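You operate a simulated robot arm through the tools that you are given. There is no shell and no other tool. Be economical: measure what you need, move in short steps, check, and stop when the job is done.

You are at the controls of a simulated robot arm. One attempt, no reset.

## Task
Clean the clear glass block with cleaner on the pink pad, then set it on the cream note block.
Fine: press the pad on the silver dish for cleaner; pad back in its place. What is to be rubbed or washed off counts as gone when no trace of it is left.
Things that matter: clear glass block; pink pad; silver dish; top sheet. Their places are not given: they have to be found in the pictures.

It is judged by the outcome, as a careful person would: the job done as asked, and still so three seconds after it is handed in. It fails if anything else is knocked over, pushed out of place, dropped, spilled or broken.

## Robot
A 6-joint arm with a two-finger parallel gripper, fixed in place. Base frame: the origin is at the foot of the arm, x ahead of it, y to its left, z up; the work surface is at about z = 770. Units: mm, rad, N and s.
With the tool pointing down near the work surface it reaches from about 240 to 640 mm from the base axis. Its first joint turns from -1.152 to 1.152 rad. Payload 2.7 kg.
The TCP is the grasp point between the finger pads, 23 mm short of the fingertips. In the tool frame z runs along the fingers and y along their closing line. Largest opening 94 mm; finger width 38, thickness 10; the body of the gripper, 54 by 96 mm, starts 39 mm behind the TCP.
Orientation is told as [roll, pitch, yaw] about the base's x, y, z axes, in that order, counted from this pose: with the fingers straight down and closing along the base's y, the tool's x points along the base's -x, its y along +y and its z along -z.

## Interface
- The arm moves only by the tool nudge_tool. Its argument "steps" is a list of rows, each an object of numbers (a shift or turn left out is 0, a gripper value left out holds the last): "tx", "ty", "tz": the shift along the tool's x, y, z in mm; "wx", "wy", "wz": the turn, a rotation vector about the tool's x, y, z in rad; "hand": the finger opening in mm, from 0 to 94. In form: [{"tx": .., "ty": .., "tz": .., "wx": .., "wy": .., "wz": .., "hand": ..}, ...]. A call has 1 to 8 rows; each row is the pose to reach, as a shift and turn from the pose commanded when the call began, along the tool's axes at that moment. Rows are played at 5 a second. More than 50 mm and 0.15 rad between two rows, or a gripper value outside its range, and nothing of the call is played. Where a pose cannot be reached the arm comes as near as it can. A force on the tool above 40 N (or 10 N above the force at the start of the call, whichever is more), or a blocked arm, ends the call early, and 0.2 s more pass. The fingers move at their own pace (about 45 mm/s each) and stop on an object; they squeeze with about 23 N. The grip force told is the motor's: it shows also when the fingers shut on nothing. Time passes only in rows, and 0.2 s behind the last, so rows that repeat a pose let the fingers close. It gives the time, the measured TCP pose, the force on the tool (base axes), the opening and the grip force at its end, in the units of the frame above (readings bear some noise), with the torque about the TCP (base axes, N m) and any sound that the robot's microphone picked up.
- Cameras (640 x 400 px; columns grow to the right, rows downward): "scene" is fixed at [65.2, -420.5, 1414.8]; the picture's right is [0.87, -0.49, 0.00], its down [-0.23, -0.41, -0.88] and it looks along [0.44, 0.77, -0.47] (base axes); focal length 350 px, centre (320, 200). "wrist" rides on the gripper at [86, 16, -74] in the tool frame; the picture's right is [-0.18, 0.98, 0.00], its down [-0.58, -0.11, -0.81] and it looks along [-0.79, -0.15, 0.59] (tool axes); focal length 243 px, centre (320, 200).
- snapshot(camera): a new picture of that camera. The clock stands still meanwhile.
- locate(camera, pixels): for up to 12 pixels [column, row] of the newest picture of that camera ("zoom" is the newest enlarged one), the place [x, y, z] in the base frame of the surface seen there, good to about 3 mm. The clock stands still meanwhile.
- close_up(camera, box): a new picture of the part [left, top, right, bottom] of that camera's present view, enlarged. The clock stands still meanwhile.
- finish_job(): hands the job in; it is judged then, once.

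Go step by step. Measure first, check grasps and placings, and put right what went wrong. The budget is 80 turns and 54 pictures, counting those below and the enlarged ones. Unless the task says otherwise, let go and move clear before handing in, and close with one line.

The tools are called by a JSON object that holds its "fn" and its "kwargs". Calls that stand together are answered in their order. nudge_tool: Moves the arm, as the interface text tells. Its arguments: {"type":"object","properties":{"steps":{"type":"array","items":{"type":"object","properties":{"tx":{"type":"number"},"ty":{"type":"number"},"tz":{"type":"number"},"wx":{"type":"number"},"wy":{"type":"number"},"wz":{"type":"number"},"hand":{"type":"number"}}}}},"required":["steps"]} The other tools are called the same way: snapshot (camera) takes a picture; locate (camera, pixels) gives the place of the surface under pixels of a picture; close_up (camera, box) takes an enlarged picture of a part of a camera's view; finish_job () hands the job in.

At the start:

```text
t: 0.0
ee_pos: [431.6, 85.1, 1134.9]
tool_rot: [0.0, -0.001, 0.002]
ft_force: [0.1, 0.3, 0.0]
wrist_torque: [0.02, 0.01, 0.02]
opening: 93.7
finger_force: 0.0
```

scene: 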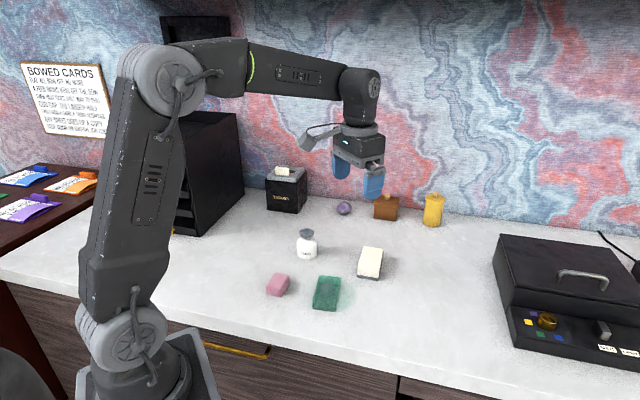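
wrist: 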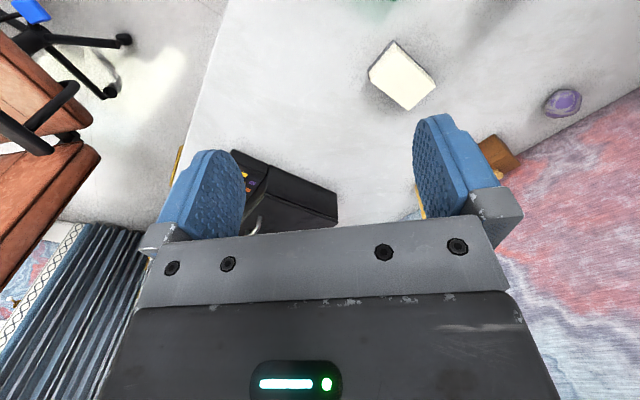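

The scene shows a pink pad near (278,284), a cream note block at (370,262), a green item at (326,292), a white bottle at (306,245), and other items at the back. I'll enlarge the areas to find the glass block and silver dish, and read the sign.

{"fn": "close_up", "kwargs": {"camera": "scene", "box": [240, 220, 400, 320]}}

{"fn": "close_up", "kwargs": {"camera": "scene", "box": [250, 150, 460, 281]}}

{"fn": "close_up", "kwargs": {"camera": "scene", "box": [0, 50, 160, 150]}}

```text
4.00 times, centred on (320, 270) of scene
```

zoom: 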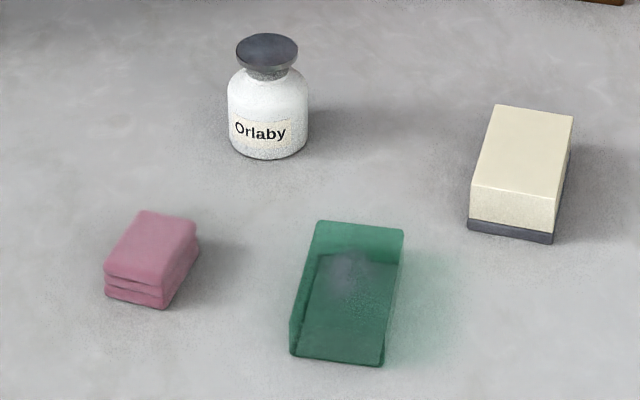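

```text
3.05 times, centred on (355, 216) of scene
```

zoom: 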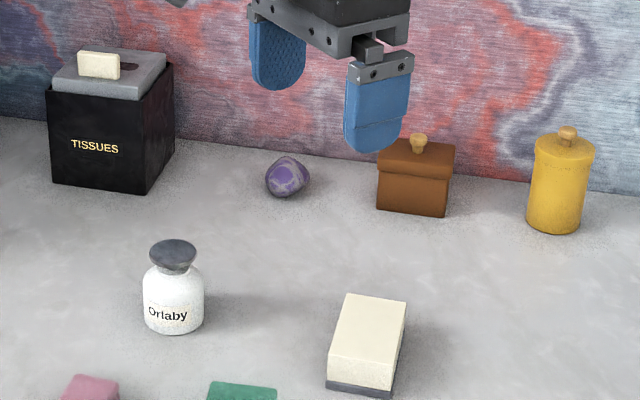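

```text
4.00 times, centred on (80, 100) of scene
```

zoom: 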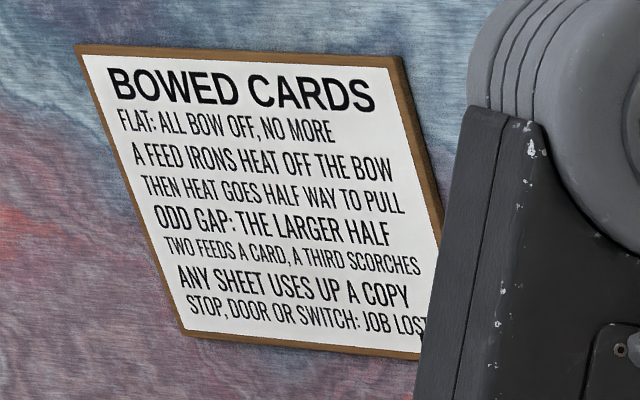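

The green transparent block is the glass block, with a grey smudge on top. The silver dish is the pump top of the "Orlaby" bottle. Now I'll measure them.

{"fn": "close_up", "kwargs": {"camera": "scene", "box": [240, 220, 400, 320]}}

{"fn": "locate", "kwargs": {"camera": "zoom", "pixels": [[145, 213], [194, 222], [107, 270], [165, 290], [267, 45], [240, 50], [295, 55], [268, 157], [318, 222], [402, 232], [293, 350], [380, 362]]}}

{"fn": "locate", "kwargs": {"camera": "zoom", "pixels": [[497, 107], [571, 118], [473, 184], [555, 198], [473, 228], [550, 241], [345, 270], [345, 320], [390, 300], [108, 298], [162, 306], [150, 250]]}}

```text
4.00 times, centred on (320, 270) of scene
```

zoom: 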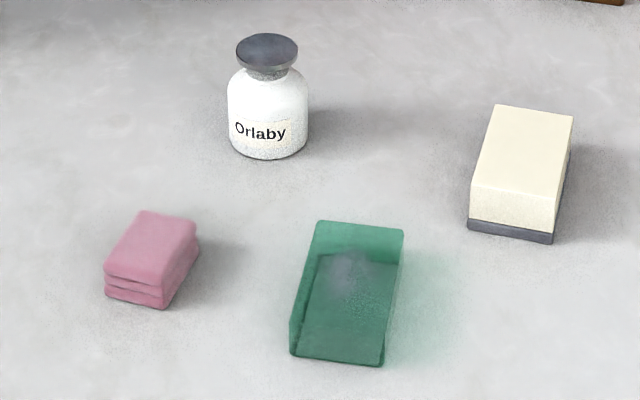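

```text
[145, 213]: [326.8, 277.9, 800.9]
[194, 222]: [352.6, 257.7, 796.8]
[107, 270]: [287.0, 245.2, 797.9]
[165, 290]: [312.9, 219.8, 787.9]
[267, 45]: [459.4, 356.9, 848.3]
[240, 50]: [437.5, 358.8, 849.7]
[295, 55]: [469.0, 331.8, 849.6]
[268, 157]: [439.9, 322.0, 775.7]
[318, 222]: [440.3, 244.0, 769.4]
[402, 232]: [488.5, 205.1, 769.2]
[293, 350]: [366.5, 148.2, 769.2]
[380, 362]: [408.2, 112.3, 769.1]
```

```text
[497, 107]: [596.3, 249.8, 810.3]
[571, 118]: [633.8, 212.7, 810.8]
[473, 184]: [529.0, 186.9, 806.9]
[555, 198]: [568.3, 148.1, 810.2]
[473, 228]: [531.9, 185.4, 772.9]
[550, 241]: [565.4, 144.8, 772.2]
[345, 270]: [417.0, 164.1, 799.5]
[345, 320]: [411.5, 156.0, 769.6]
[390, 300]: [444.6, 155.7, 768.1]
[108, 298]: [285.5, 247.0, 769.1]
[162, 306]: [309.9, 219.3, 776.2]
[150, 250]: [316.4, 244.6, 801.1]
```

The glass top is at about z=799 with its centre near (417,163), the pad is near (319,248), and the dish is near (453,345,849). I'll move to a lower viewpoint turned about 0.75 rad and look with the wrist camera.

{"fn": "nudge_tool", "kwargs": {"steps": [{"tx": 11.7, "ty": 7.4, "tz": 31, "wz": -0.148}, {"tx": 23.4, "ty": 14.8, "tz": 62, "wz": -0.296}, {"tx": 35.1, "ty": 22.2, "tz": 93, "wz": -0.444}, {"tx": 46.8, "ty": 29.6, "tz": 124, "wz": -0.592}, {"tx": 58.6, "ty": 37, "tz": 155, "wz": -0.74}, {"tx": 58.6, "ty": 37, "tz": 155, "wz": -0.74}]}}

{"fn": "snapshot", "kwargs": {"camera": "wrist"}}

```text
t: 1.4
ee_pos: [375.6, 122.6, 978.0]
tool_rot: [0.0, 0.0, 0.741]
ft_force: [-0.8, 0.1, 0.8]
wrist_torque: [0.0, -0.03, -0.01]
opening: 94.0
finger_force: 0.1
```

```text
47 pictures are left
```

wrist: 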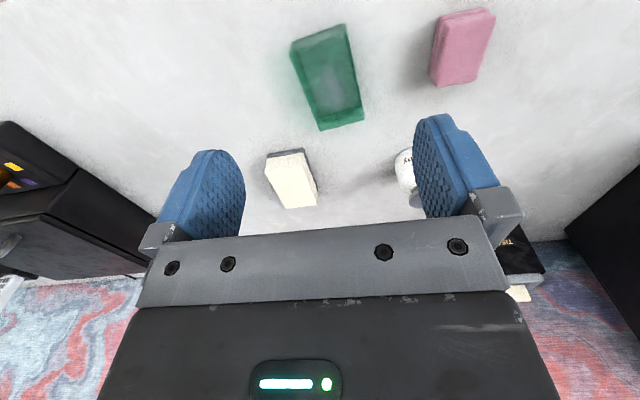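

The wrist view shows the glass at (328,78) and the pad at (463,47). I'll enlarge both and measure.

{"fn": "close_up", "kwargs": {"camera": "wrist", "box": [280, 10, 400, 140]}}

{"fn": "locate", "kwargs": {"camera": "wrist", "pixels": [[441, 16], [485, 9], [434, 78], [475, 83], [462, 45], [496, 18], [292, 43], [346, 24], [322, 129], [363, 117], [328, 75], [328, 90]]}}

{"fn": "close_up", "kwargs": {"camera": "wrist", "box": [400, 0, 528, 100]}}

```text
3.08 times, centred on (340, 75) of wrist
```

zoom: 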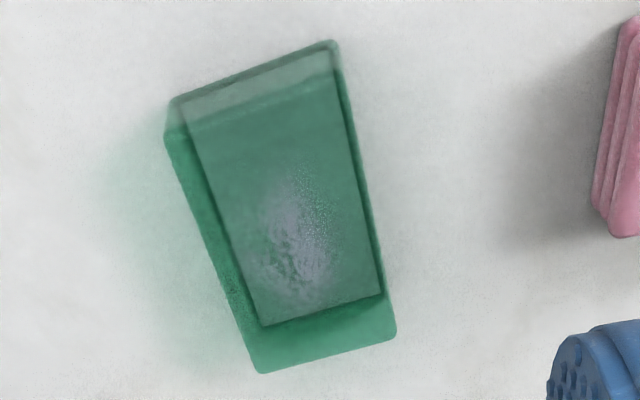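

```text
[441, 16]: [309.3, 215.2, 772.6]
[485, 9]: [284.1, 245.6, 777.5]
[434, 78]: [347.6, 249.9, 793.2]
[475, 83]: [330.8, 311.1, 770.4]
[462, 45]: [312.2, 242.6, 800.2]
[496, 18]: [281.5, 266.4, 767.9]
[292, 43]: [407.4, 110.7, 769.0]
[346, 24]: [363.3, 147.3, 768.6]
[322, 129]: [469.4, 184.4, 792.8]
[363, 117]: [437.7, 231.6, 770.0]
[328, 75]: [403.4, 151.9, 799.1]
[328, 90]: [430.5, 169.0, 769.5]
```

```text
4.00 times, centred on (464, 50) of wrist
```

zoom: 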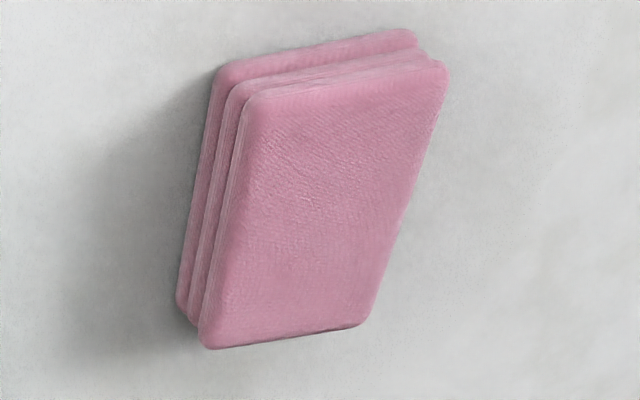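

I'll pin down the pad's top corners in the current zoom, then the smudge extents.

{"fn": "locate", "kwargs": {"camera": "zoom", "pixels": [[260, 102], [435, 80], [360, 315], [212, 338], [325, 200], [348, 92], [405, 200], [232, 215], [285, 332]]}}

{"fn": "locate", "kwargs": {"camera": "wrist", "pixels": [[320, 75], [328, 68], [334, 75], [340, 80], [320, 82], [328, 82], [334, 86], [334, 95], [325, 98], [340, 92], [328, 60], [350, 90]]}}

{"fn": "close_up", "kwargs": {"camera": "scene", "box": [305, 268, 353, 316]}}

```text
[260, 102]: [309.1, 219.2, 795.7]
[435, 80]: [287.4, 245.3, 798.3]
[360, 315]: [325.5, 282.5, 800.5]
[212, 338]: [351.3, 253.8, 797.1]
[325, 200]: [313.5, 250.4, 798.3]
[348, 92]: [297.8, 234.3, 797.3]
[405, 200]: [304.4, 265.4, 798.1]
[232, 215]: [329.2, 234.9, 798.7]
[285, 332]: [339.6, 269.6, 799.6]
```

```text
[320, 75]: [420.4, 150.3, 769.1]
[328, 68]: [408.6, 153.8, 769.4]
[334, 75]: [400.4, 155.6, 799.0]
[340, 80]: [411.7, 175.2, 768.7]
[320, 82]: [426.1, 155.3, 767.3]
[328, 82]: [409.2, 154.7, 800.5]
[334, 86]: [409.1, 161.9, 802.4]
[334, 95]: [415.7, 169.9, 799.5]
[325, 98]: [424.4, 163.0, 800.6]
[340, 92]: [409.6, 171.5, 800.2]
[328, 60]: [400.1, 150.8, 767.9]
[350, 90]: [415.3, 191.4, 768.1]
```

```text
8.33 times, centred on (329, 292) of scene
```

zoom: 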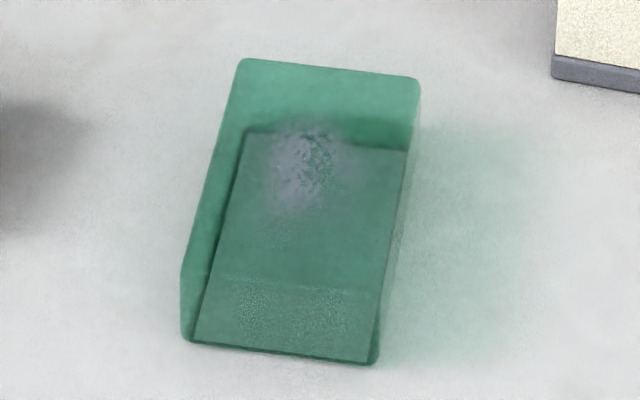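

The pad centre is about (318.3,250.2) with its top at z≈799 and its long axis at about 42°. The smudge covers roughly x 398–427, y 150–173 on the glass top. I'll move above the pad.

{"fn": "nudge_tool", "kwargs": {"steps": [{"tx": -14, "ty": 44, "tz": 10, "hand": 70}, {"tx": -28, "ty": 88, "tz": 25}, {"tx": -43.8, "ty": 132.9, "tz": 50}, {"tx": -43.8, "ty": 132.9, "tz": 95}, {"tx": -43.8, "ty": 132.9, "tz": 120}, {"tx": -43.8, "ty": 132.9, "tz": 120}]}}

{"fn": "snapshot", "kwargs": {"camera": "wrist"}}

```text
refused: row 3 steps farther than a row can; nothing moved
```

```text
43 pictures are left
```

wrist: 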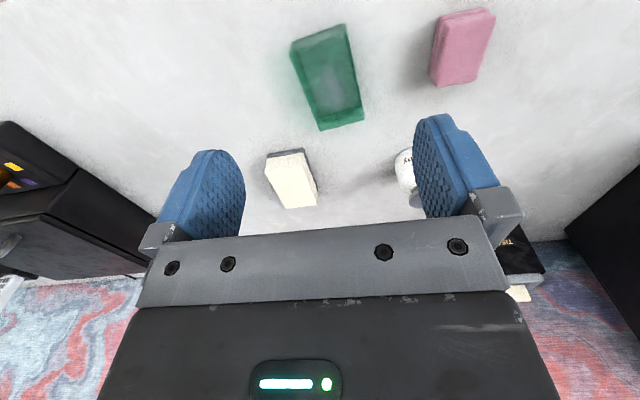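

The move was refused because one row was too long. I'll use smaller rows.

{"fn": "nudge_tool", "kwargs": {"steps": [{"tx": -11, "ty": 33, "tz": 15, "hand": 70}, {"tx": -22, "ty": 66, "tz": 30}, {"tx": -33, "ty": 100, "tz": 45}, {"tx": -43.8, "ty": 132.9, "tz": 60}, {"tx": -43.8, "ty": 132.9, "tz": 95}, {"tx": -43.8, "ty": 132.9, "tz": 120}, {"tx": -43.8, "ty": 132.9, "tz": 120}]}}

{"fn": "snapshot", "kwargs": {"camera": "scene"}}

```text
t: 3.0
ee_pos: [314.9, 249.3, 858.3]
tool_rot: [0.001, 0.0, 0.74]
ft_force: [-0.6, -0.4, -0.5]
wrist_torque: [0.01, -0.01, 0.03]
opening: 70.1
finger_force: 0.1
```

```text
42 pictures are left
```

scene: 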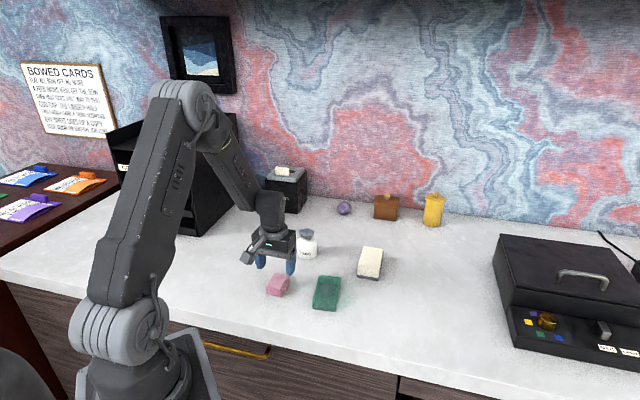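

The fingers are above the pad at (315,249,858). I'll descend to z≈804 and close.

{"fn": "nudge_tool", "kwargs": {"steps": [{"tx": -2, "ty": -1, "tz": 25}, {"tx": -2, "ty": -1, "tz": 45}, {"tx": -2, "ty": -1, "tz": 54.5}, {"tx": -2, "ty": -1, "tz": 54.5}]}}

{"fn": "snapshot", "kwargs": {"camera": "wrist"}}

```text
t: 4.0
ee_pos: [319.1, 251.2, 805.2]
tool_rot: [0.001, 0.0, 0.742]
ft_force: [0.0, -0.3, -0.1]
wrist_torque: [-0.01, -0.02, -0.01]
opening: 69.9
finger_force: 0.1
```

```text
41 pictures are left
```

wrist: 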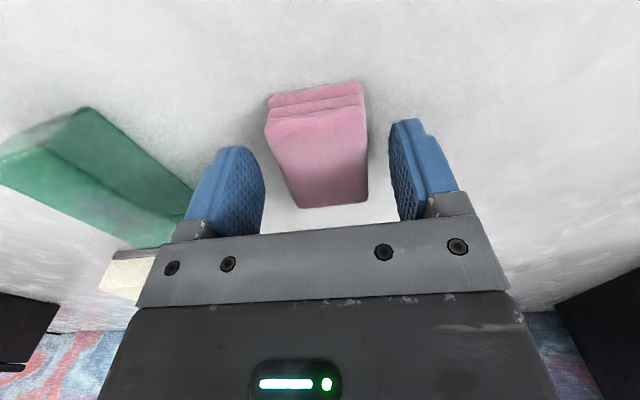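

The pad sits between the fingers, so I'll close on it and lift.

{"fn": "nudge_tool", "kwargs": {"steps": [{"hand": 20}, {"hand": 20}, {"hand": 20}, {"hand": 20}, {"hand": 20}]}}

{"fn": "snapshot", "kwargs": {"camera": "wrist"}}

```text
t: 5.2
ee_pos: [319.6, 250.3, 806.7]
tool_rot: [0.001, 0.0, 0.739]
ft_force: [-0.2, 0.2, -0.1]
wrist_torque: [0.0, -0.01, -0.04]
opening: 43.9
finger_force: 22.8
```

```text
40 pictures are left
```

wrist: 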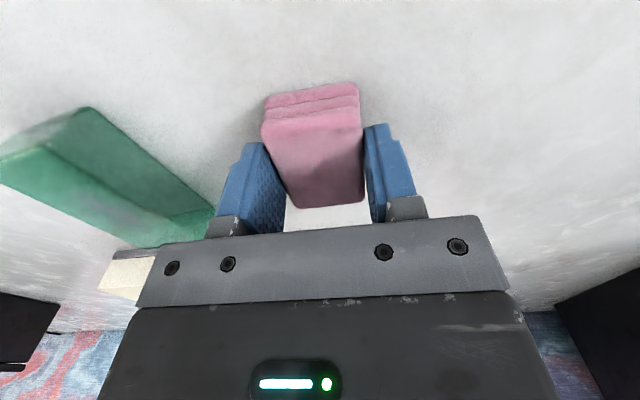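

The pad is held (opening 43.9, 22.8 N). I'll lift it 110 mm and check that it came along.

{"fn": "nudge_tool", "kwargs": {"steps": [{"tz": -20}, {"tz": -50}, {"tz": -85}, {"tz": -110}, {"tz": -110}]}}

{"fn": "snapshot", "kwargs": {"camera": "wrist"}}

{"fn": "close_up", "kwargs": {"camera": "scene", "box": [220, 190, 380, 290]}}

{"fn": "locate", "kwargs": {"camera": "zoom", "pixels": [[347, 165], [322, 170], [372, 172], [347, 180]]}}

```text
t: 6.4
ee_pos: [319.4, 250.1, 916.8]
tool_rot: [0.0, -0.002, 0.739]
ft_force: [0.0, -0.3, -0.1]
wrist_torque: [0.0, 0.0, -0.02]
opening: 44.1
finger_force: 22.9
```

```text
39 pictures are left
```

wrist: 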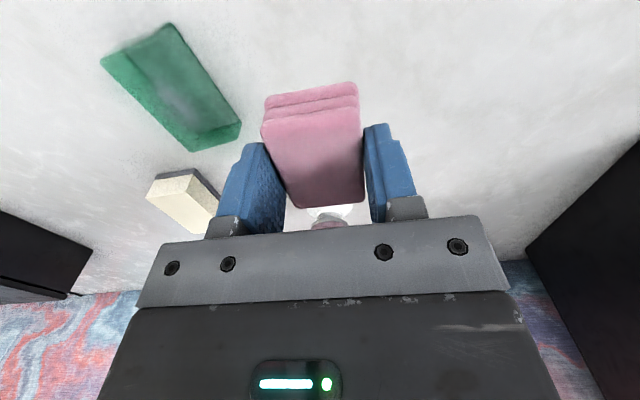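

```text
4.00 times, centred on (300, 240) of scene
```

zoom: 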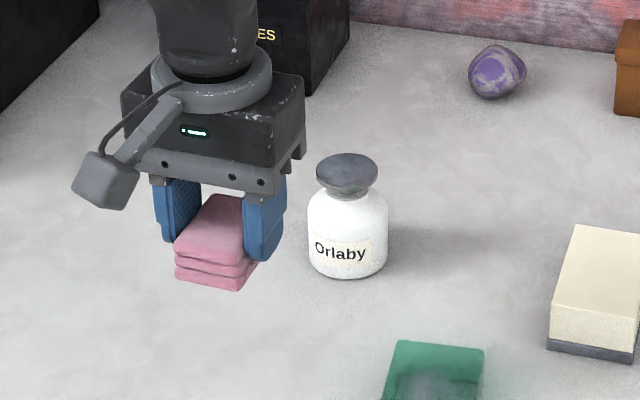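

```text
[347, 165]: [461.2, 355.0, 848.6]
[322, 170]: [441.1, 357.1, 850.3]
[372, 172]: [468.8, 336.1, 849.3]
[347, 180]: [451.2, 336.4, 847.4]
```

The pad is held level, and the dish top centre is about (455,346,849). I'll move above it.

{"fn": "nudge_tool", "kwargs": {"steps": [{"tx": -41, "ty": -5.2}, {"tx": -82, "ty": -10.4}, {"tx": -123, "ty": -15.6}, {"tx": -164.8, "ty": -20.8}, {"tx": -164.8, "ty": -20.8}, {"tx": -164.8, "ty": -20.8}]}}

{"fn": "close_up", "kwargs": {"camera": "scene", "box": [240, 170, 400, 270]}}

```text
t: 7.8
ee_pos: [456.5, 348.2, 915.3]
tool_rot: [0.002, 0.0, 0.739]
ft_force: [0.2, 1.0, -0.7]
wrist_torque: [-0.02, 0.0, -0.01]
opening: 44.1
finger_force: 22.9
```

```text
4.00 times, centred on (320, 220) of scene
```

zoom: 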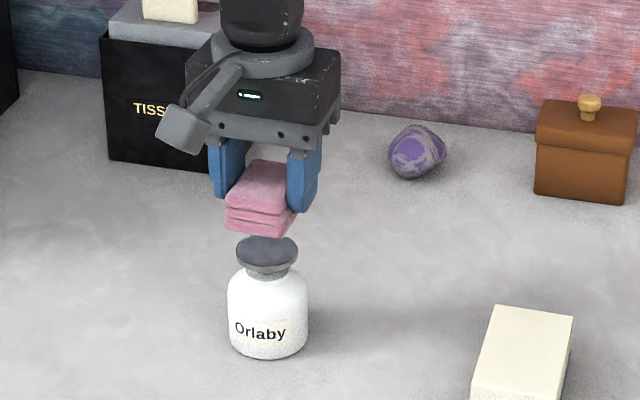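

The pad is above the dish and its bottom is about 30 mm clear. I'll lower it most of the way, then press in small steps.

{"fn": "nudge_tool", "kwargs": {"steps": [{"tx": 1, "ty": -1, "tz": 15}, {"tx": 1, "ty": -1, "tz": 24}, {"tx": 1, "ty": -1, "tz": 28}, {"tx": 1, "ty": -1, "tz": 30}, {"tx": 1, "ty": -1, "tz": 31}]}}

```text
t: 9.0
ee_pos: [454.7, 344.7, 883.6]
tool_rot: [-0.002, -0.002, 0.74]
ft_force: [0.6, 0.6, 0.8]
wrist_torque: [-0.03, -0.04, -0.01]
opening: 44.2
finger_force: 22.9
```

{"fn": "nudge_tool", "kwargs": {"steps": [{"tz": 1}, {"tz": 2}, {"tz": 3}, {"tz": 4}, {"tz": 4}]}}

{"fn": "close_up", "kwargs": {"camera": "scene", "box": [240, 170, 400, 270]}}

```text
t: 10.2
ee_pos: [453.8, 344.9, 879.4]
tool_rot: [0.001, -0.002, 0.738]
ft_force: [0.7, 0.2, 0.5]
wrist_torque: [0.0, -0.03, -0.05]
opening: 44.1
finger_force: 23.1
```

```text
4.00 times, centred on (320, 220) of scene
```

zoom: 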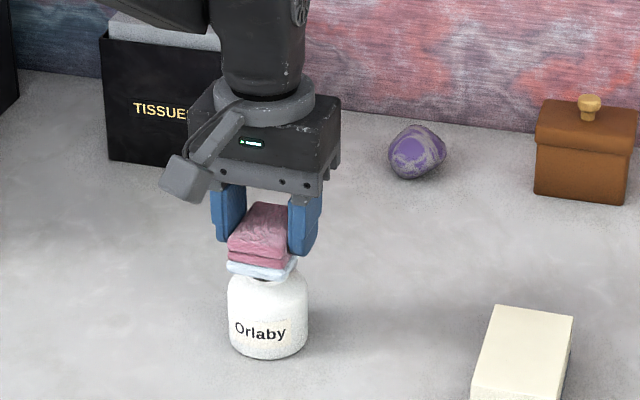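

The pad's lower layer has turned light blue, so it took cleaner. I'll lift off and check.

{"fn": "nudge_tool", "kwargs": {"steps": [{"tz": -5}, {"tz": -20}, {"tz": -40}, {"tz": -40}]}}

{"fn": "close_up", "kwargs": {"camera": "scene", "box": [240, 170, 400, 270]}}

```text
t: 11.2
ee_pos: [452.8, 346.5, 920.7]
tool_rot: [0.001, -0.001, 0.74]
ft_force: [-0.3, 0.5, -0.3]
wrist_torque: [0.02, 0.0, -0.02]
opening: 44.3
finger_force: 22.3
```

```text
4.00 times, centred on (320, 220) of scene
```

zoom: 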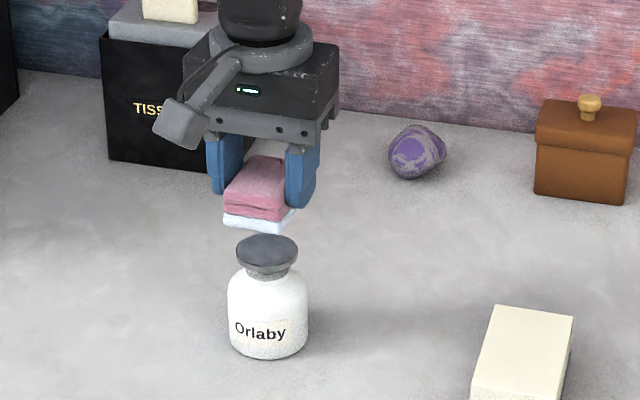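

The pad is loaded and the bottle hasn't moved. I'll carry the pad over the glass, turning it to the block's yaw of about 0.865.

{"fn": "nudge_tool", "kwargs": {"steps": [{"tx": 38, "ty": -27.5, "wz": -0.03}, {"tx": 76, "ty": -55, "wz": -0.06}, {"tx": 114, "ty": -82.5, "wz": -0.09}, {"tx": 152.6, "ty": -109.8, "wz": -0.125}, {"tx": 152.6, "ty": -109.8, "tz": 40, "wz": -0.125}, {"tx": 152.6, "ty": -109.8, "tz": 65, "wz": -0.125}, {"tx": 152.6, "ty": -109.8, "tz": 65, "wz": -0.125}]}}

{"fn": "close_up", "kwargs": {"camera": "scene", "box": [260, 220, 420, 320]}}

```text
t: 12.8
ee_pos: [416.8, 161.8, 854.1]
tool_rot: [0.001, -0.004, 0.866]
ft_force: [0.2, 0.0, -0.4]
wrist_torque: [0.02, -0.01, 0.02]
opening: 44.3
finger_force: 22.6
```

```text
4.00 times, centred on (340, 270) of scene
```

zoom: 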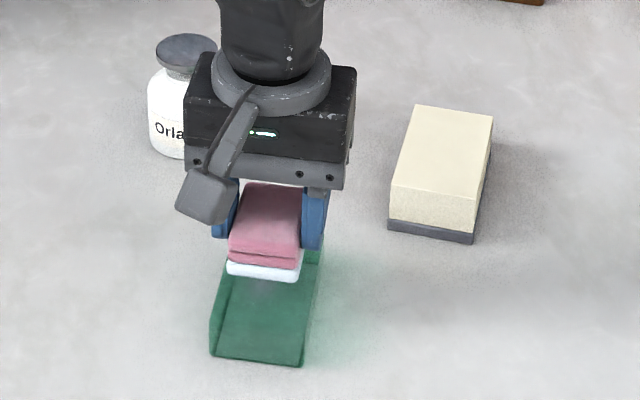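

The pad is over the smudge, about 18 mm above the glass. I'll lower to a light contact.

{"fn": "nudge_tool", "kwargs": {"steps": [{"tz": 12}, {"tz": 17}, {"tz": 19}, {"tz": 20}, {"tz": 20}]}}

{"fn": "close_up", "kwargs": {"camera": "scene", "box": [280, 240, 376, 300]}}

```text
t: 14.0
ee_pos: [415.4, 161.2, 835.6]
tool_rot: [0.0, -0.002, 0.866]
ft_force: [-3.6, -2.5, 12.0]
wrist_torque: [-0.1, 0.15, -0.03]
opening: 44.3
finger_force: 23.0
```

```text
6.67 times, centred on (328, 270) of scene
```

zoom: 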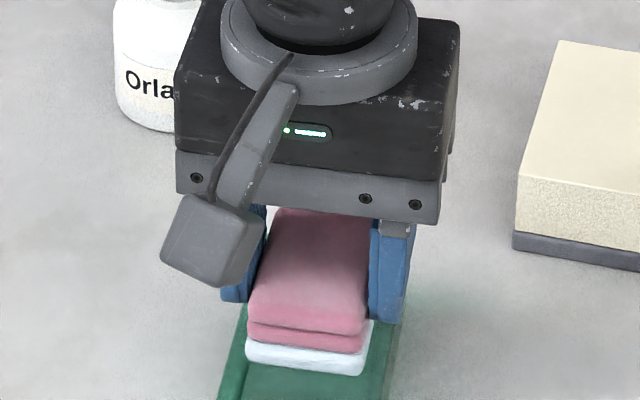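

Contact is made at 12 N. I'll ease off slightly and rub back and forth along the block.

{"fn": "nudge_tool", "kwargs": {"steps": [{"tx": 9, "tz": -0.5}, {"tx": 18, "tz": -0.5}, {"tx": 6, "ty": 3, "tz": -0.5}, {"tx": -8, "ty": 5, "tz": -0.5}, {"tx": -18, "ty": 5, "tz": -0.5}, {"tx": -6, "ty": -3, "tz": -0.5}, {"tx": 8, "ty": -6, "tz": -0.5}, {"tx": 0, "ty": 0, "tz": -0.5}]}}

{"fn": "close_up", "kwargs": {"camera": "scene", "box": [280, 240, 376, 300]}}

```text
t: 15.8
ee_pos: [414.4, 161.9, 835.9]
tool_rot: [0.0, 0.0, 0.866]
ft_force: [-0.3, -1.4, 2.7]
wrist_torque: [-0.05, 0.0, -0.01]
opening: 44.3
finger_force: 22.7
```

```text
6.67 times, centred on (328, 270) of scene
```

zoom: 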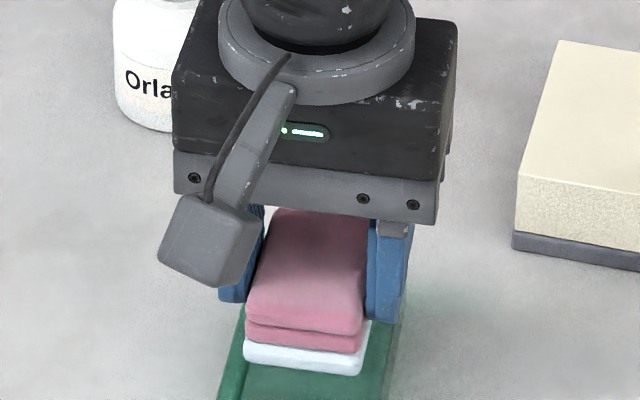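

The block stayed put and the contact is now lighter at 2.7 N. I'll press slightly more and make wider strokes to cover the whole smudge.

{"fn": "nudge_tool", "kwargs": {"steps": [{"tx": 10, "ty": 6, "tz": 0.6}, {"tx": 20, "ty": 6, "tz": 0.6}, {"tx": 5, "ty": 6, "tz": 0.6}, {"tx": -10, "ty": 6, "tz": 0.6}, {"tx": -20, "ty": 3, "tz": 0.6}, {"tx": -20, "ty": -5, "tz": 0.6}, {"tx": -5, "ty": -8, "tz": 0.6}, {"tx": 10, "ty": -8, "tz": 0.6}]}}

{"fn": "nudge_tool", "kwargs": {"steps": [{"tx": 10, "ty": 0}, {"tx": 4, "ty": 8}, {"tx": -10, "ty": 12}, {"tx": -20, "ty": 8}, {"tx": -10, "ty": 4}, {"tx": 0, "ty": 4}, {"tx": -10, "ty": 8}, {"tx": -10, "ty": 8, "tz": -15}]}}

{"fn": "nudge_tool", "kwargs": {"steps": [{"tx": 30, "ty": 20, "tz": -30}, {"tx": 50, "ty": 55, "tz": -50}, {"tx": 50, "ty": 90, "tz": -70}, {"tx": 50, "ty": 90, "tz": -70}]}}

{"fn": "close_up", "kwargs": {"camera": "scene", "box": [280, 250, 376, 310]}}

{"fn": "snapshot", "kwargs": {"camera": "wrist"}}

```text
t: 17.6
ee_pos: [415.4, 149.0, 835.5]
tool_rot: [0.001, 0.0, 0.866]
ft_force: [0.1, 0.2, 1.1]
wrist_torque: [0.01, -0.05, 0.02]
opening: 44.1
finger_force: 23.1
```

```text
t: 19.4
ee_pos: [413.6, 163.3, 848.7]
tool_rot: [0.003, 0.001, 0.865]
ft_force: [-0.4, -0.2, 0.2]
wrist_torque: [0.04, -0.02, -0.02]
opening: 44.4
finger_force: 23.0
```

```text
t: 20.4
ee_pos: [314.1, 182.5, 921.7]
tool_rot: [0.0, -0.001, 0.863]
ft_force: [-0.3, -0.1, -1.1]
wrist_torque: [0.04, 0.0, -0.01]
opening: 44.2
finger_force: 22.9
```

```text
6.67 times, centred on (328, 280) of scene
```

zoom: 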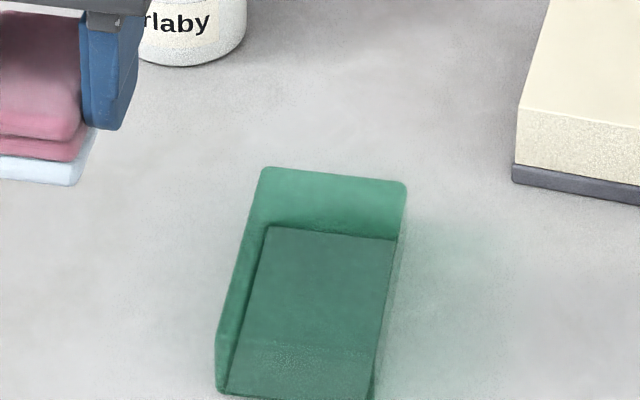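

```text
30 pictures are left
```

wrist: 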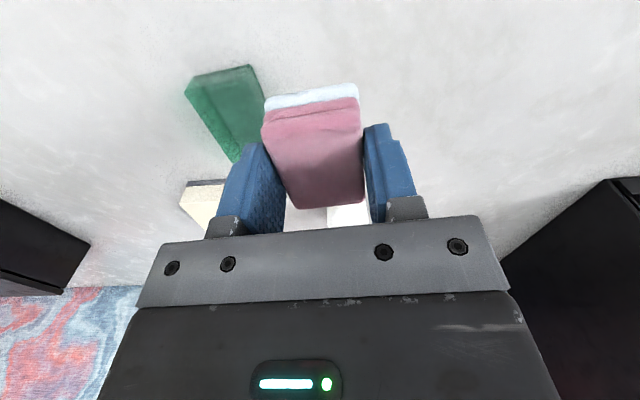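

The grey smudge looks gone. I'll enlarge further from both cameras to look for any faint residue.

{"fn": "close_up", "kwargs": {"camera": "scene", "box": [304, 268, 352, 316]}}

{"fn": "close_up", "kwargs": {"camera": "wrist", "box": [170, 50, 290, 170]}}

```text
8.33 times, centred on (328, 292) of scene
```

zoom: 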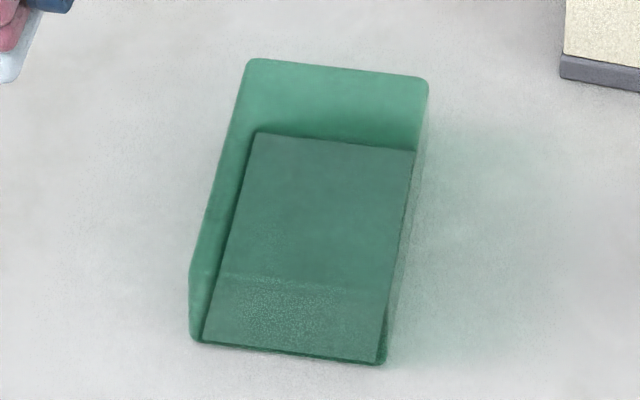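

```text
3.33 times, centred on (230, 110) of wrist
```

zoom: 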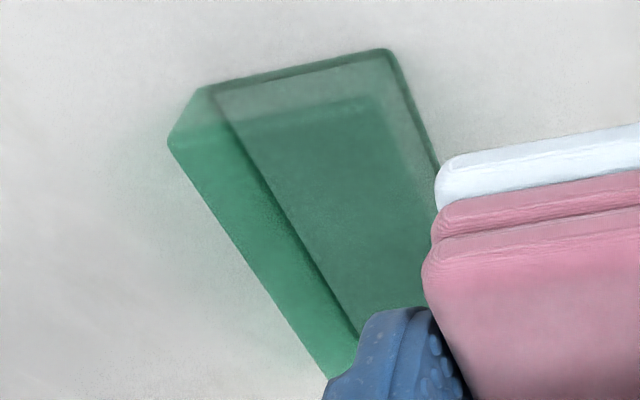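

The top looks clean in both views. I'll carry the pad above its original place, (319.5,250.2) at yaw 0.74, and view the glass from there once more.

{"fn": "nudge_tool", "kwargs": {"steps": [{"tx": -27, "ty": 20, "wz": 0.06}, {"tx": -55.2, "ty": 39.8, "wz": 0.125}, {"tx": -55.2, "ty": 39.8, "wz": 0.125}, {"tx": -55.2, "ty": 39.8, "wz": 0.125}]}}

{"fn": "close_up", "kwargs": {"camera": "wrist", "box": [90, 10, 250, 160]}}

```text
t: 21.4
ee_pos: [318.3, 249.2, 920.5]
tool_rot: [0.0, 0.001, 0.739]
ft_force: [0.6, 0.4, -0.8]
wrist_torque: [0.04, 0.0, 0.01]
opening: 43.9
finger_force: 23.6
```

```text
2.67 times, centred on (170, 85) of wrist
```

zoom: 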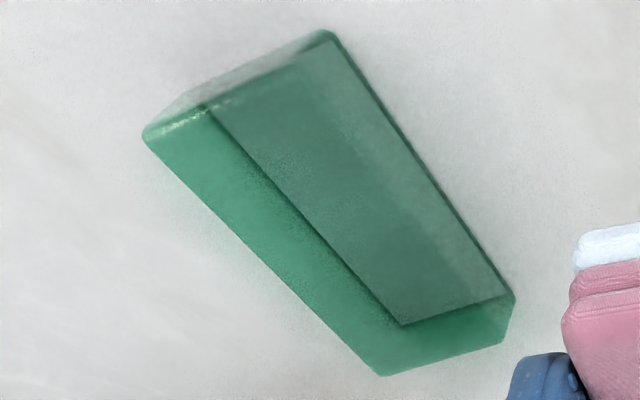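

The glass is clean. I'll lower the pad into its place.

{"fn": "nudge_tool", "kwargs": {"steps": [{"tx": -1.2, "tz": 40}, {"tx": -1.2, "tz": 80}, {"tx": -1.2, "tz": 105}, {"tx": -1.2, "tz": 112}, {"tx": -1.2, "tz": 114.5}, {"tx": -1.2, "tz": 114.5}]}}

```text
t: 22.8
ee_pos: [321.3, 250.7, 805.3]
tool_rot: [0.0, 0.0, 0.74]
ft_force: [0.8, 0.2, 0.1]
wrist_torque: [-0.01, 0.0, 0.01]
opening: 43.9
finger_force: 23.0
```

The pad is back at z 805, so I'll release, rise, and look.

{"fn": "nudge_tool", "kwargs": {"steps": [{"hand": 70}, {"hand": 70}, {"hand": 70}, {"tz": -30}, {"tz": -75}, {"tz": -115}, {"tz": -115}]}}

{"fn": "snapshot", "kwargs": {"camera": "wrist"}}

{"fn": "close_up", "kwargs": {"camera": "scene", "box": [240, 220, 400, 320]}}

{"fn": "locate", "kwargs": {"camera": "zoom", "pixels": [[145, 218], [194, 226], [107, 270], [165, 290], [293, 350], [318, 222], [402, 232], [380, 362], [520, 150], [267, 50]]}}

```text
t: 24.4
ee_pos: [320.4, 251.3, 920.5]
tool_rot: [-0.001, 0.001, 0.741]
ft_force: [0.2, -0.4, -0.5]
wrist_torque: [0.04, 0.01, -0.02]
opening: 70.2
finger_force: 0.1
```

```text
26 pictures are left
```

wrist: 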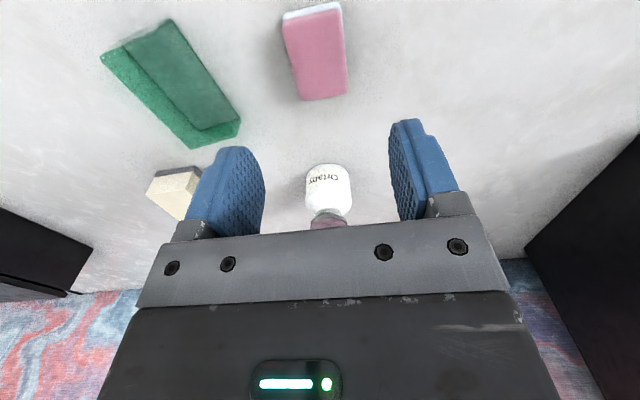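

```text
4.00 times, centred on (320, 270) of scene
```

zoom: 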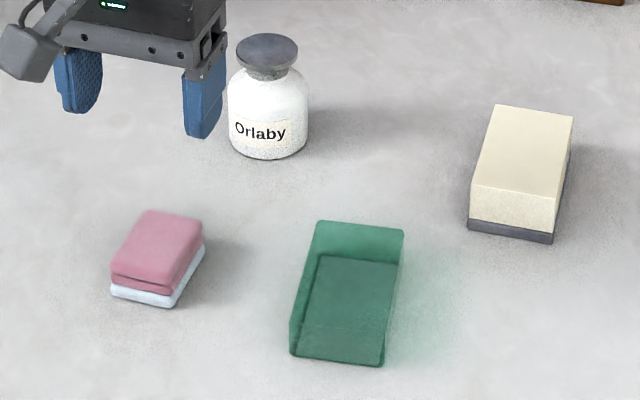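

```text
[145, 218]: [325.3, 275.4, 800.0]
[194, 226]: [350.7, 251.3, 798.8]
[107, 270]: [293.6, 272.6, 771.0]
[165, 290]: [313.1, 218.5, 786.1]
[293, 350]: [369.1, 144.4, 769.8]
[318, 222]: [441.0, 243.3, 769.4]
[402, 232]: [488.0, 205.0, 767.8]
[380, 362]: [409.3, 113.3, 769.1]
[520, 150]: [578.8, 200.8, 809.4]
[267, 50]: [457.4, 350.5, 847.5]
```

The pad is back in place to within about 2–3 mm, and the bottle and note block haven't moved. Next I'll move above the glass block at (417,162.5), yaw 0.86, with the fingers open.

{"fn": "nudge_tool", "kwargs": {"steps": [{"tx": -3, "ty": -43, "wz": -0.04, "hand": 88}, {"tx": -7, "ty": -87, "wz": -0.08}, {"tx": -11.6, "ty": -130.5, "wz": -0.12}, {"tx": -11.6, "ty": -130.5, "tz": 35, "wz": -0.12}, {"tx": -11.6, "ty": -130.5, "tz": 65, "wz": -0.12}, {"tx": -11.6, "ty": -130.5, "tz": 65, "wz": -0.12}]}}

{"fn": "snapshot", "kwargs": {"camera": "wrist"}}

```text
t: 25.8
ee_pos: [415.8, 161.5, 857.6]
tool_rot: [0.0, -0.002, 0.86]
ft_force: [0.0, -0.4, 0.2]
wrist_torque: [0.0, -0.02, -0.01]
opening: 88.3
finger_force: 0.2
```

```text
24 pictures are left
```

wrist: 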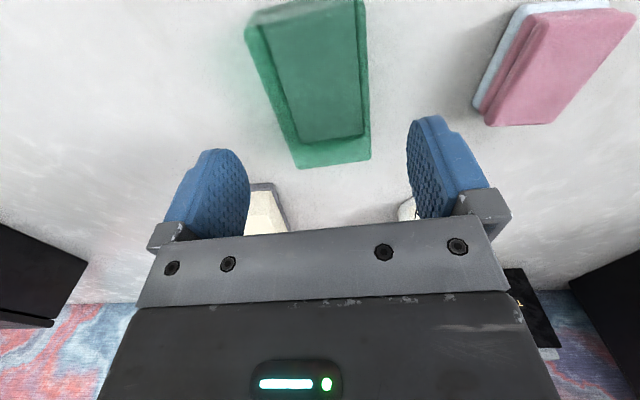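

The glass is centred between the fingers, so I'll descend to z≈803.

{"fn": "nudge_tool", "kwargs": {"steps": [{"tx": -1.5, "tz": 25}, {"tx": -1.5, "tz": 45}, {"tx": -1.5, "tz": 54}, {"tx": -1.5, "tz": 54}]}}

{"fn": "snapshot", "kwargs": {"camera": "wrist"}}

```text
t: 26.8
ee_pos: [418.9, 161.9, 804.5]
tool_rot: [0.0, -0.002, 0.861]
ft_force: [-0.8, 0.1, 0.1]
wrist_torque: [-0.03, -0.02, -0.01]
opening: 87.9
finger_force: 0.0
```

```text
23 pictures are left
```

wrist: 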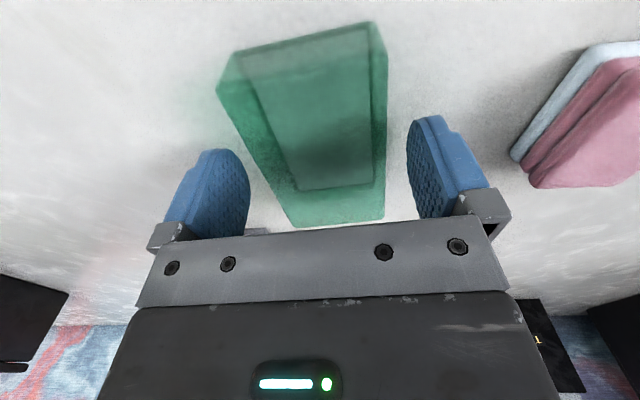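

The block sits between the fingers, so I'll close gently.

{"fn": "nudge_tool", "kwargs": {"steps": [{"hand": 70}, {"hand": 62}, {"hand": 50}, {"hand": 40}, {"hand": 40}, {"hand": 40}]}}

{"fn": "snapshot", "kwargs": {"camera": "wrist"}}

```text
t: 28.2
ee_pos: [417.7, 162.8, 804.3]
tool_rot: [-0.001, -0.001, 0.862]
ft_force: [-0.7, 0.9, -0.1]
wrist_torque: [0.0, 0.01, -0.02]
opening: 60.0
finger_force: 23.2
```

```text
22 pictures are left
```

wrist: 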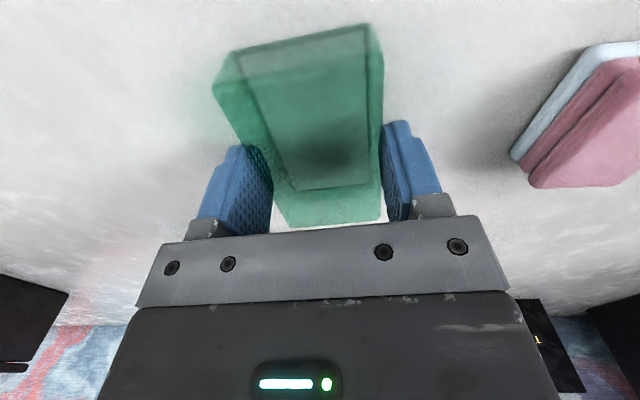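

It's gripped at 60 mm and 23 N. I'll lift it 80 mm and check.

{"fn": "nudge_tool", "kwargs": {"steps": [{"tz": -10}, {"tz": -30}, {"tz": -55}, {"tz": -80}, {"tz": -80}]}}

{"fn": "close_up", "kwargs": {"camera": "scene", "box": [270, 200, 430, 300]}}

```text
t: 29.4
ee_pos: [419.0, 163.3, 882.5]
tool_rot: [0.001, 0.001, 0.861]
ft_force: [-0.3, -0.5, -3.6]
wrist_torque: [-0.01, 0.02, 0.03]
opening: 60.0
finger_force: 23.1
```

```text
4.00 times, centred on (350, 250) of scene
```

zoom: 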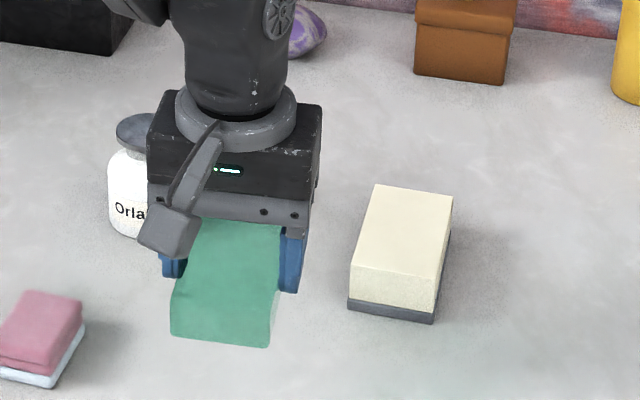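

The block is held cleanly. I'll move above the note block centre at (582,199.5), yaw 0.777, keeping height.

{"fn": "nudge_tool", "kwargs": {"steps": [{"tx": -33, "ty": -25, "wz": 0.02}, {"tx": -67, "ty": -50, "wz": 0.04}, {"tx": -100, "ty": -75, "wz": 0.06}, {"tx": -134.1, "ty": -100.1, "wz": 0.084}, {"tx": -134.1, "ty": -100.1, "wz": 0.084}, {"tx": -134.1, "ty": -100.1, "wz": 0.084}]}}

{"fn": "close_up", "kwargs": {"camera": "scene", "box": [310, 200, 438, 280]}}

{"fn": "snapshot", "kwargs": {"camera": "wrist"}}

```text
t: 30.8
ee_pos: [581.9, 200.3, 883.0]
tool_rot: [-0.001, 0.0, 0.777]
ft_force: [1.1, 0.0, -4.3]
wrist_torque: [0.02, -0.01, 0.04]
opening: 60.0
finger_force: 22.9
```

```text
5.00 times, centred on (374, 240) of scene
```

zoom: 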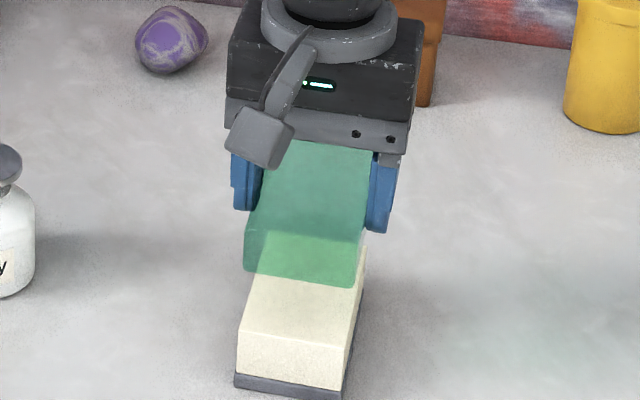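

```text
19 pictures are left
```

wrist: 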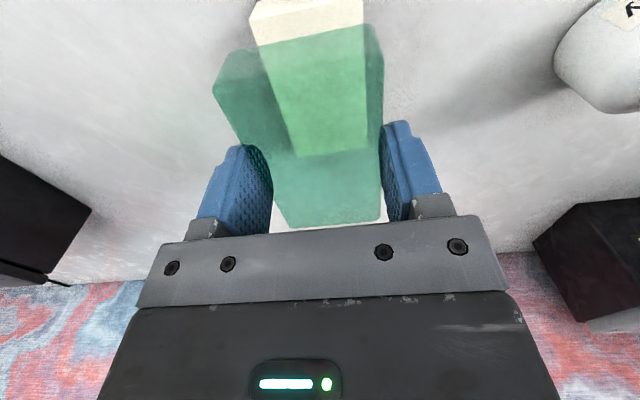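

The block is aligned over the notes with its bottom at about z=848. I'll lower it to just touching at TCP z≈845.

{"fn": "nudge_tool", "kwargs": {"steps": [{"tz": 15}, {"tz": 28}, {"tz": 34}, {"tz": 35.5}, {"tz": 36.5}, {"tz": 36.5}]}}

{"fn": "close_up", "kwargs": {"camera": "scene", "box": [310, 210, 438, 290]}}

```text
t: 32.2
ee_pos: [582.5, 198.7, 846.4]
tool_rot: [0.0, 0.0, 0.777]
ft_force: [0.7, -0.2, -4.3]
wrist_torque: [0.0, 0.01, -0.02]
opening: 59.9
finger_force: 22.9
```

```text
5.00 times, centred on (374, 250) of scene
```

zoom: 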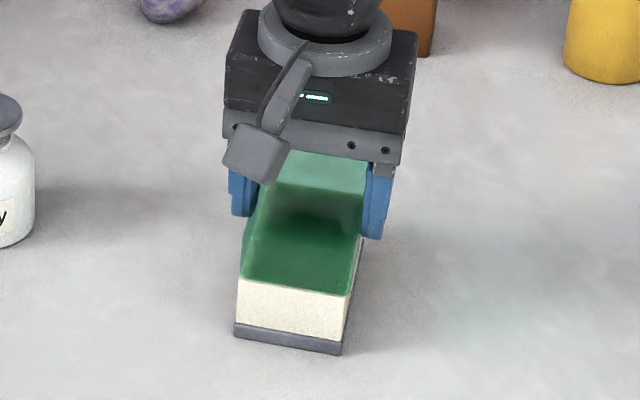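

Weight is still on the gripper (-4.3 N), so I'll creep down until the notes carry it.

{"fn": "nudge_tool", "kwargs": {"steps": [{"tz": 0.7}, {"tz": 1.4}, {"tz": 1.4}]}}

```text
t: 33.0
ee_pos: [582.8, 200.1, 844.1]
tool_rot: [0.0, -0.001, 0.776]
ft_force: [0.2, -0.3, -4.0]
wrist_torque: [-0.03, -0.03, 0.01]
opening: 59.9
finger_force: 22.9
```

{"fn": "nudge_tool", "kwargs": {"steps": [{"tz": 0.6}, {"tz": 1.2}, {"tz": 1.2}]}}

```text
t: 33.8
ee_pos: [583.3, 199.5, 843.2]
tool_rot: [0.0, -0.002, 0.778]
ft_force: [-3.9, -0.3, 4.6]
wrist_torque: [-0.15, 0.33, 0.01]
opening: 59.7
finger_force: 23.1
```

The block now rests on the notes (+4.6 N). I'll release slowly and rise.

{"fn": "nudge_tool", "kwargs": {"steps": [{"tz": -0.5, "hand": 66}, {"tz": -0.5, "hand": 76}, {"tz": -0.5, "hand": 88}, {"tz": -0.5, "hand": 88}, {"tz": -20}, {"tz": -60}, {"tz": -100}, {"tz": -100}]}}

{"fn": "nudge_tool", "kwargs": {"steps": [{"tx": 40, "tz": -20}, {"tx": 80, "tz": -40}, {"tx": 120, "tz": -50}, {"tx": 160, "tz": -50}, {"tx": 160, "tz": -50}]}}

{"fn": "snapshot", "kwargs": {"camera": "scene"}}

{"fn": "close_up", "kwargs": {"camera": "scene", "box": [310, 210, 438, 290]}}

{"fn": "snapshot", "kwargs": {"camera": "wrist"}}

```text
t: 35.6
ee_pos: [583.4, 199.3, 944.4]
tool_rot: [-0.002, 0.001, 0.778]
ft_force: [0.0, 0.3, 1.0]
wrist_torque: [0.01, -0.03, 0.01]
opening: 88.0
finger_force: 0.0
```

```text
t: 36.8
ee_pos: [469.7, 85.4, 996.1]
tool_rot: [0.001, -0.001, 0.776]
ft_force: [1.0, -1.3, -0.6]
wrist_torque: [-0.03, 0.01, -0.03]
opening: 88.0
finger_force: 0.1
```

```text
17 pictures are left
```

scene: 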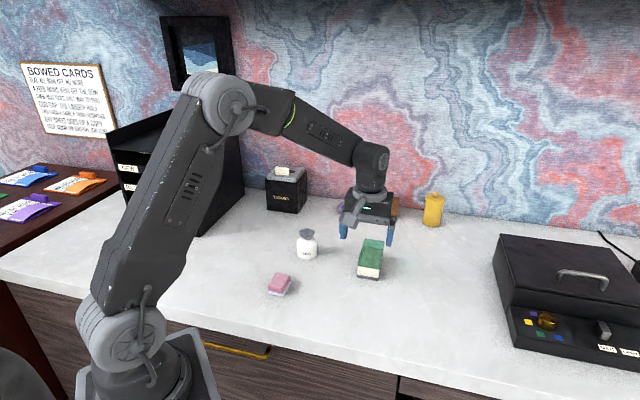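

```text
5.00 times, centred on (374, 250) of scene
```

zoom: 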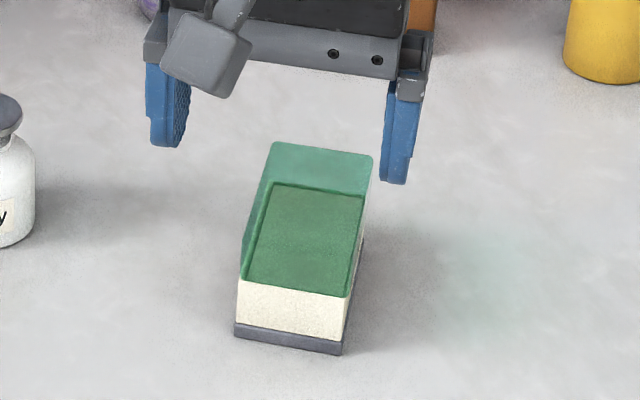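

```text
15 pictures are left
```

wrist: 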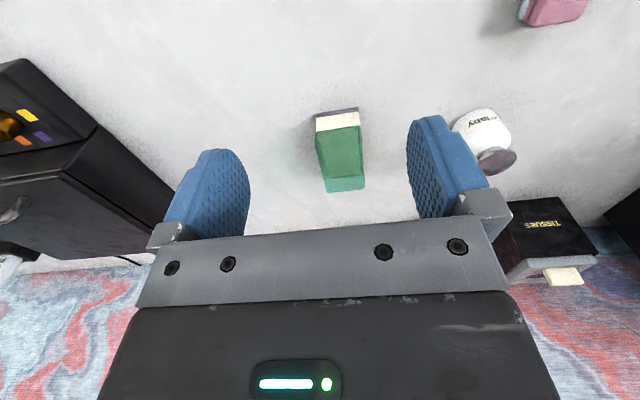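

The block sits squarely on the notes. I'll take one last enlarged look for residue before handing in.

{"fn": "close_up", "kwargs": {"camera": "wrist", "box": [290, 90, 390, 200]}}

{"fn": "close_up", "kwargs": {"camera": "scene", "box": [345, 230, 397, 285]}}

```text
3.64 times, centred on (340, 145) of wrist
```

zoom: 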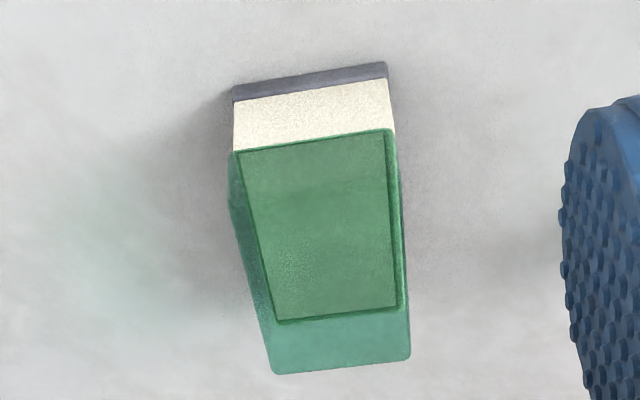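

```text
7.27 times, centred on (371, 258) of scene
```

zoom: 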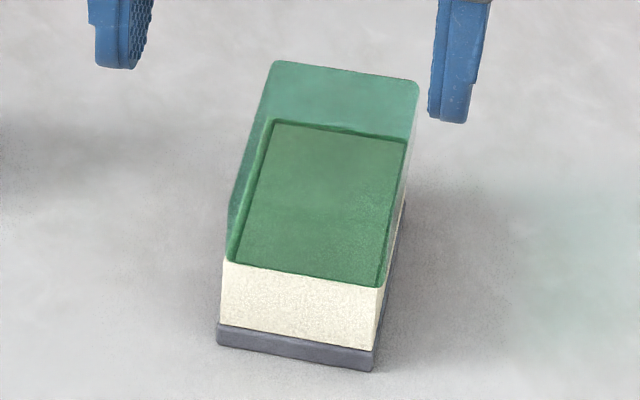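

The glass shows no residue in either view. It rests squarely on the notes, the pad is back in its place, and the arm is clear, so I'm handing in.

{"fn": "finish_job", "kwargs": {}}

```text
The job is handed in.
```

I cleaned the glass block with cleaner on the pink pad until no trace of the smudge showed, then set it on the cream note block. The pad is back within about 3 mm of where it started.
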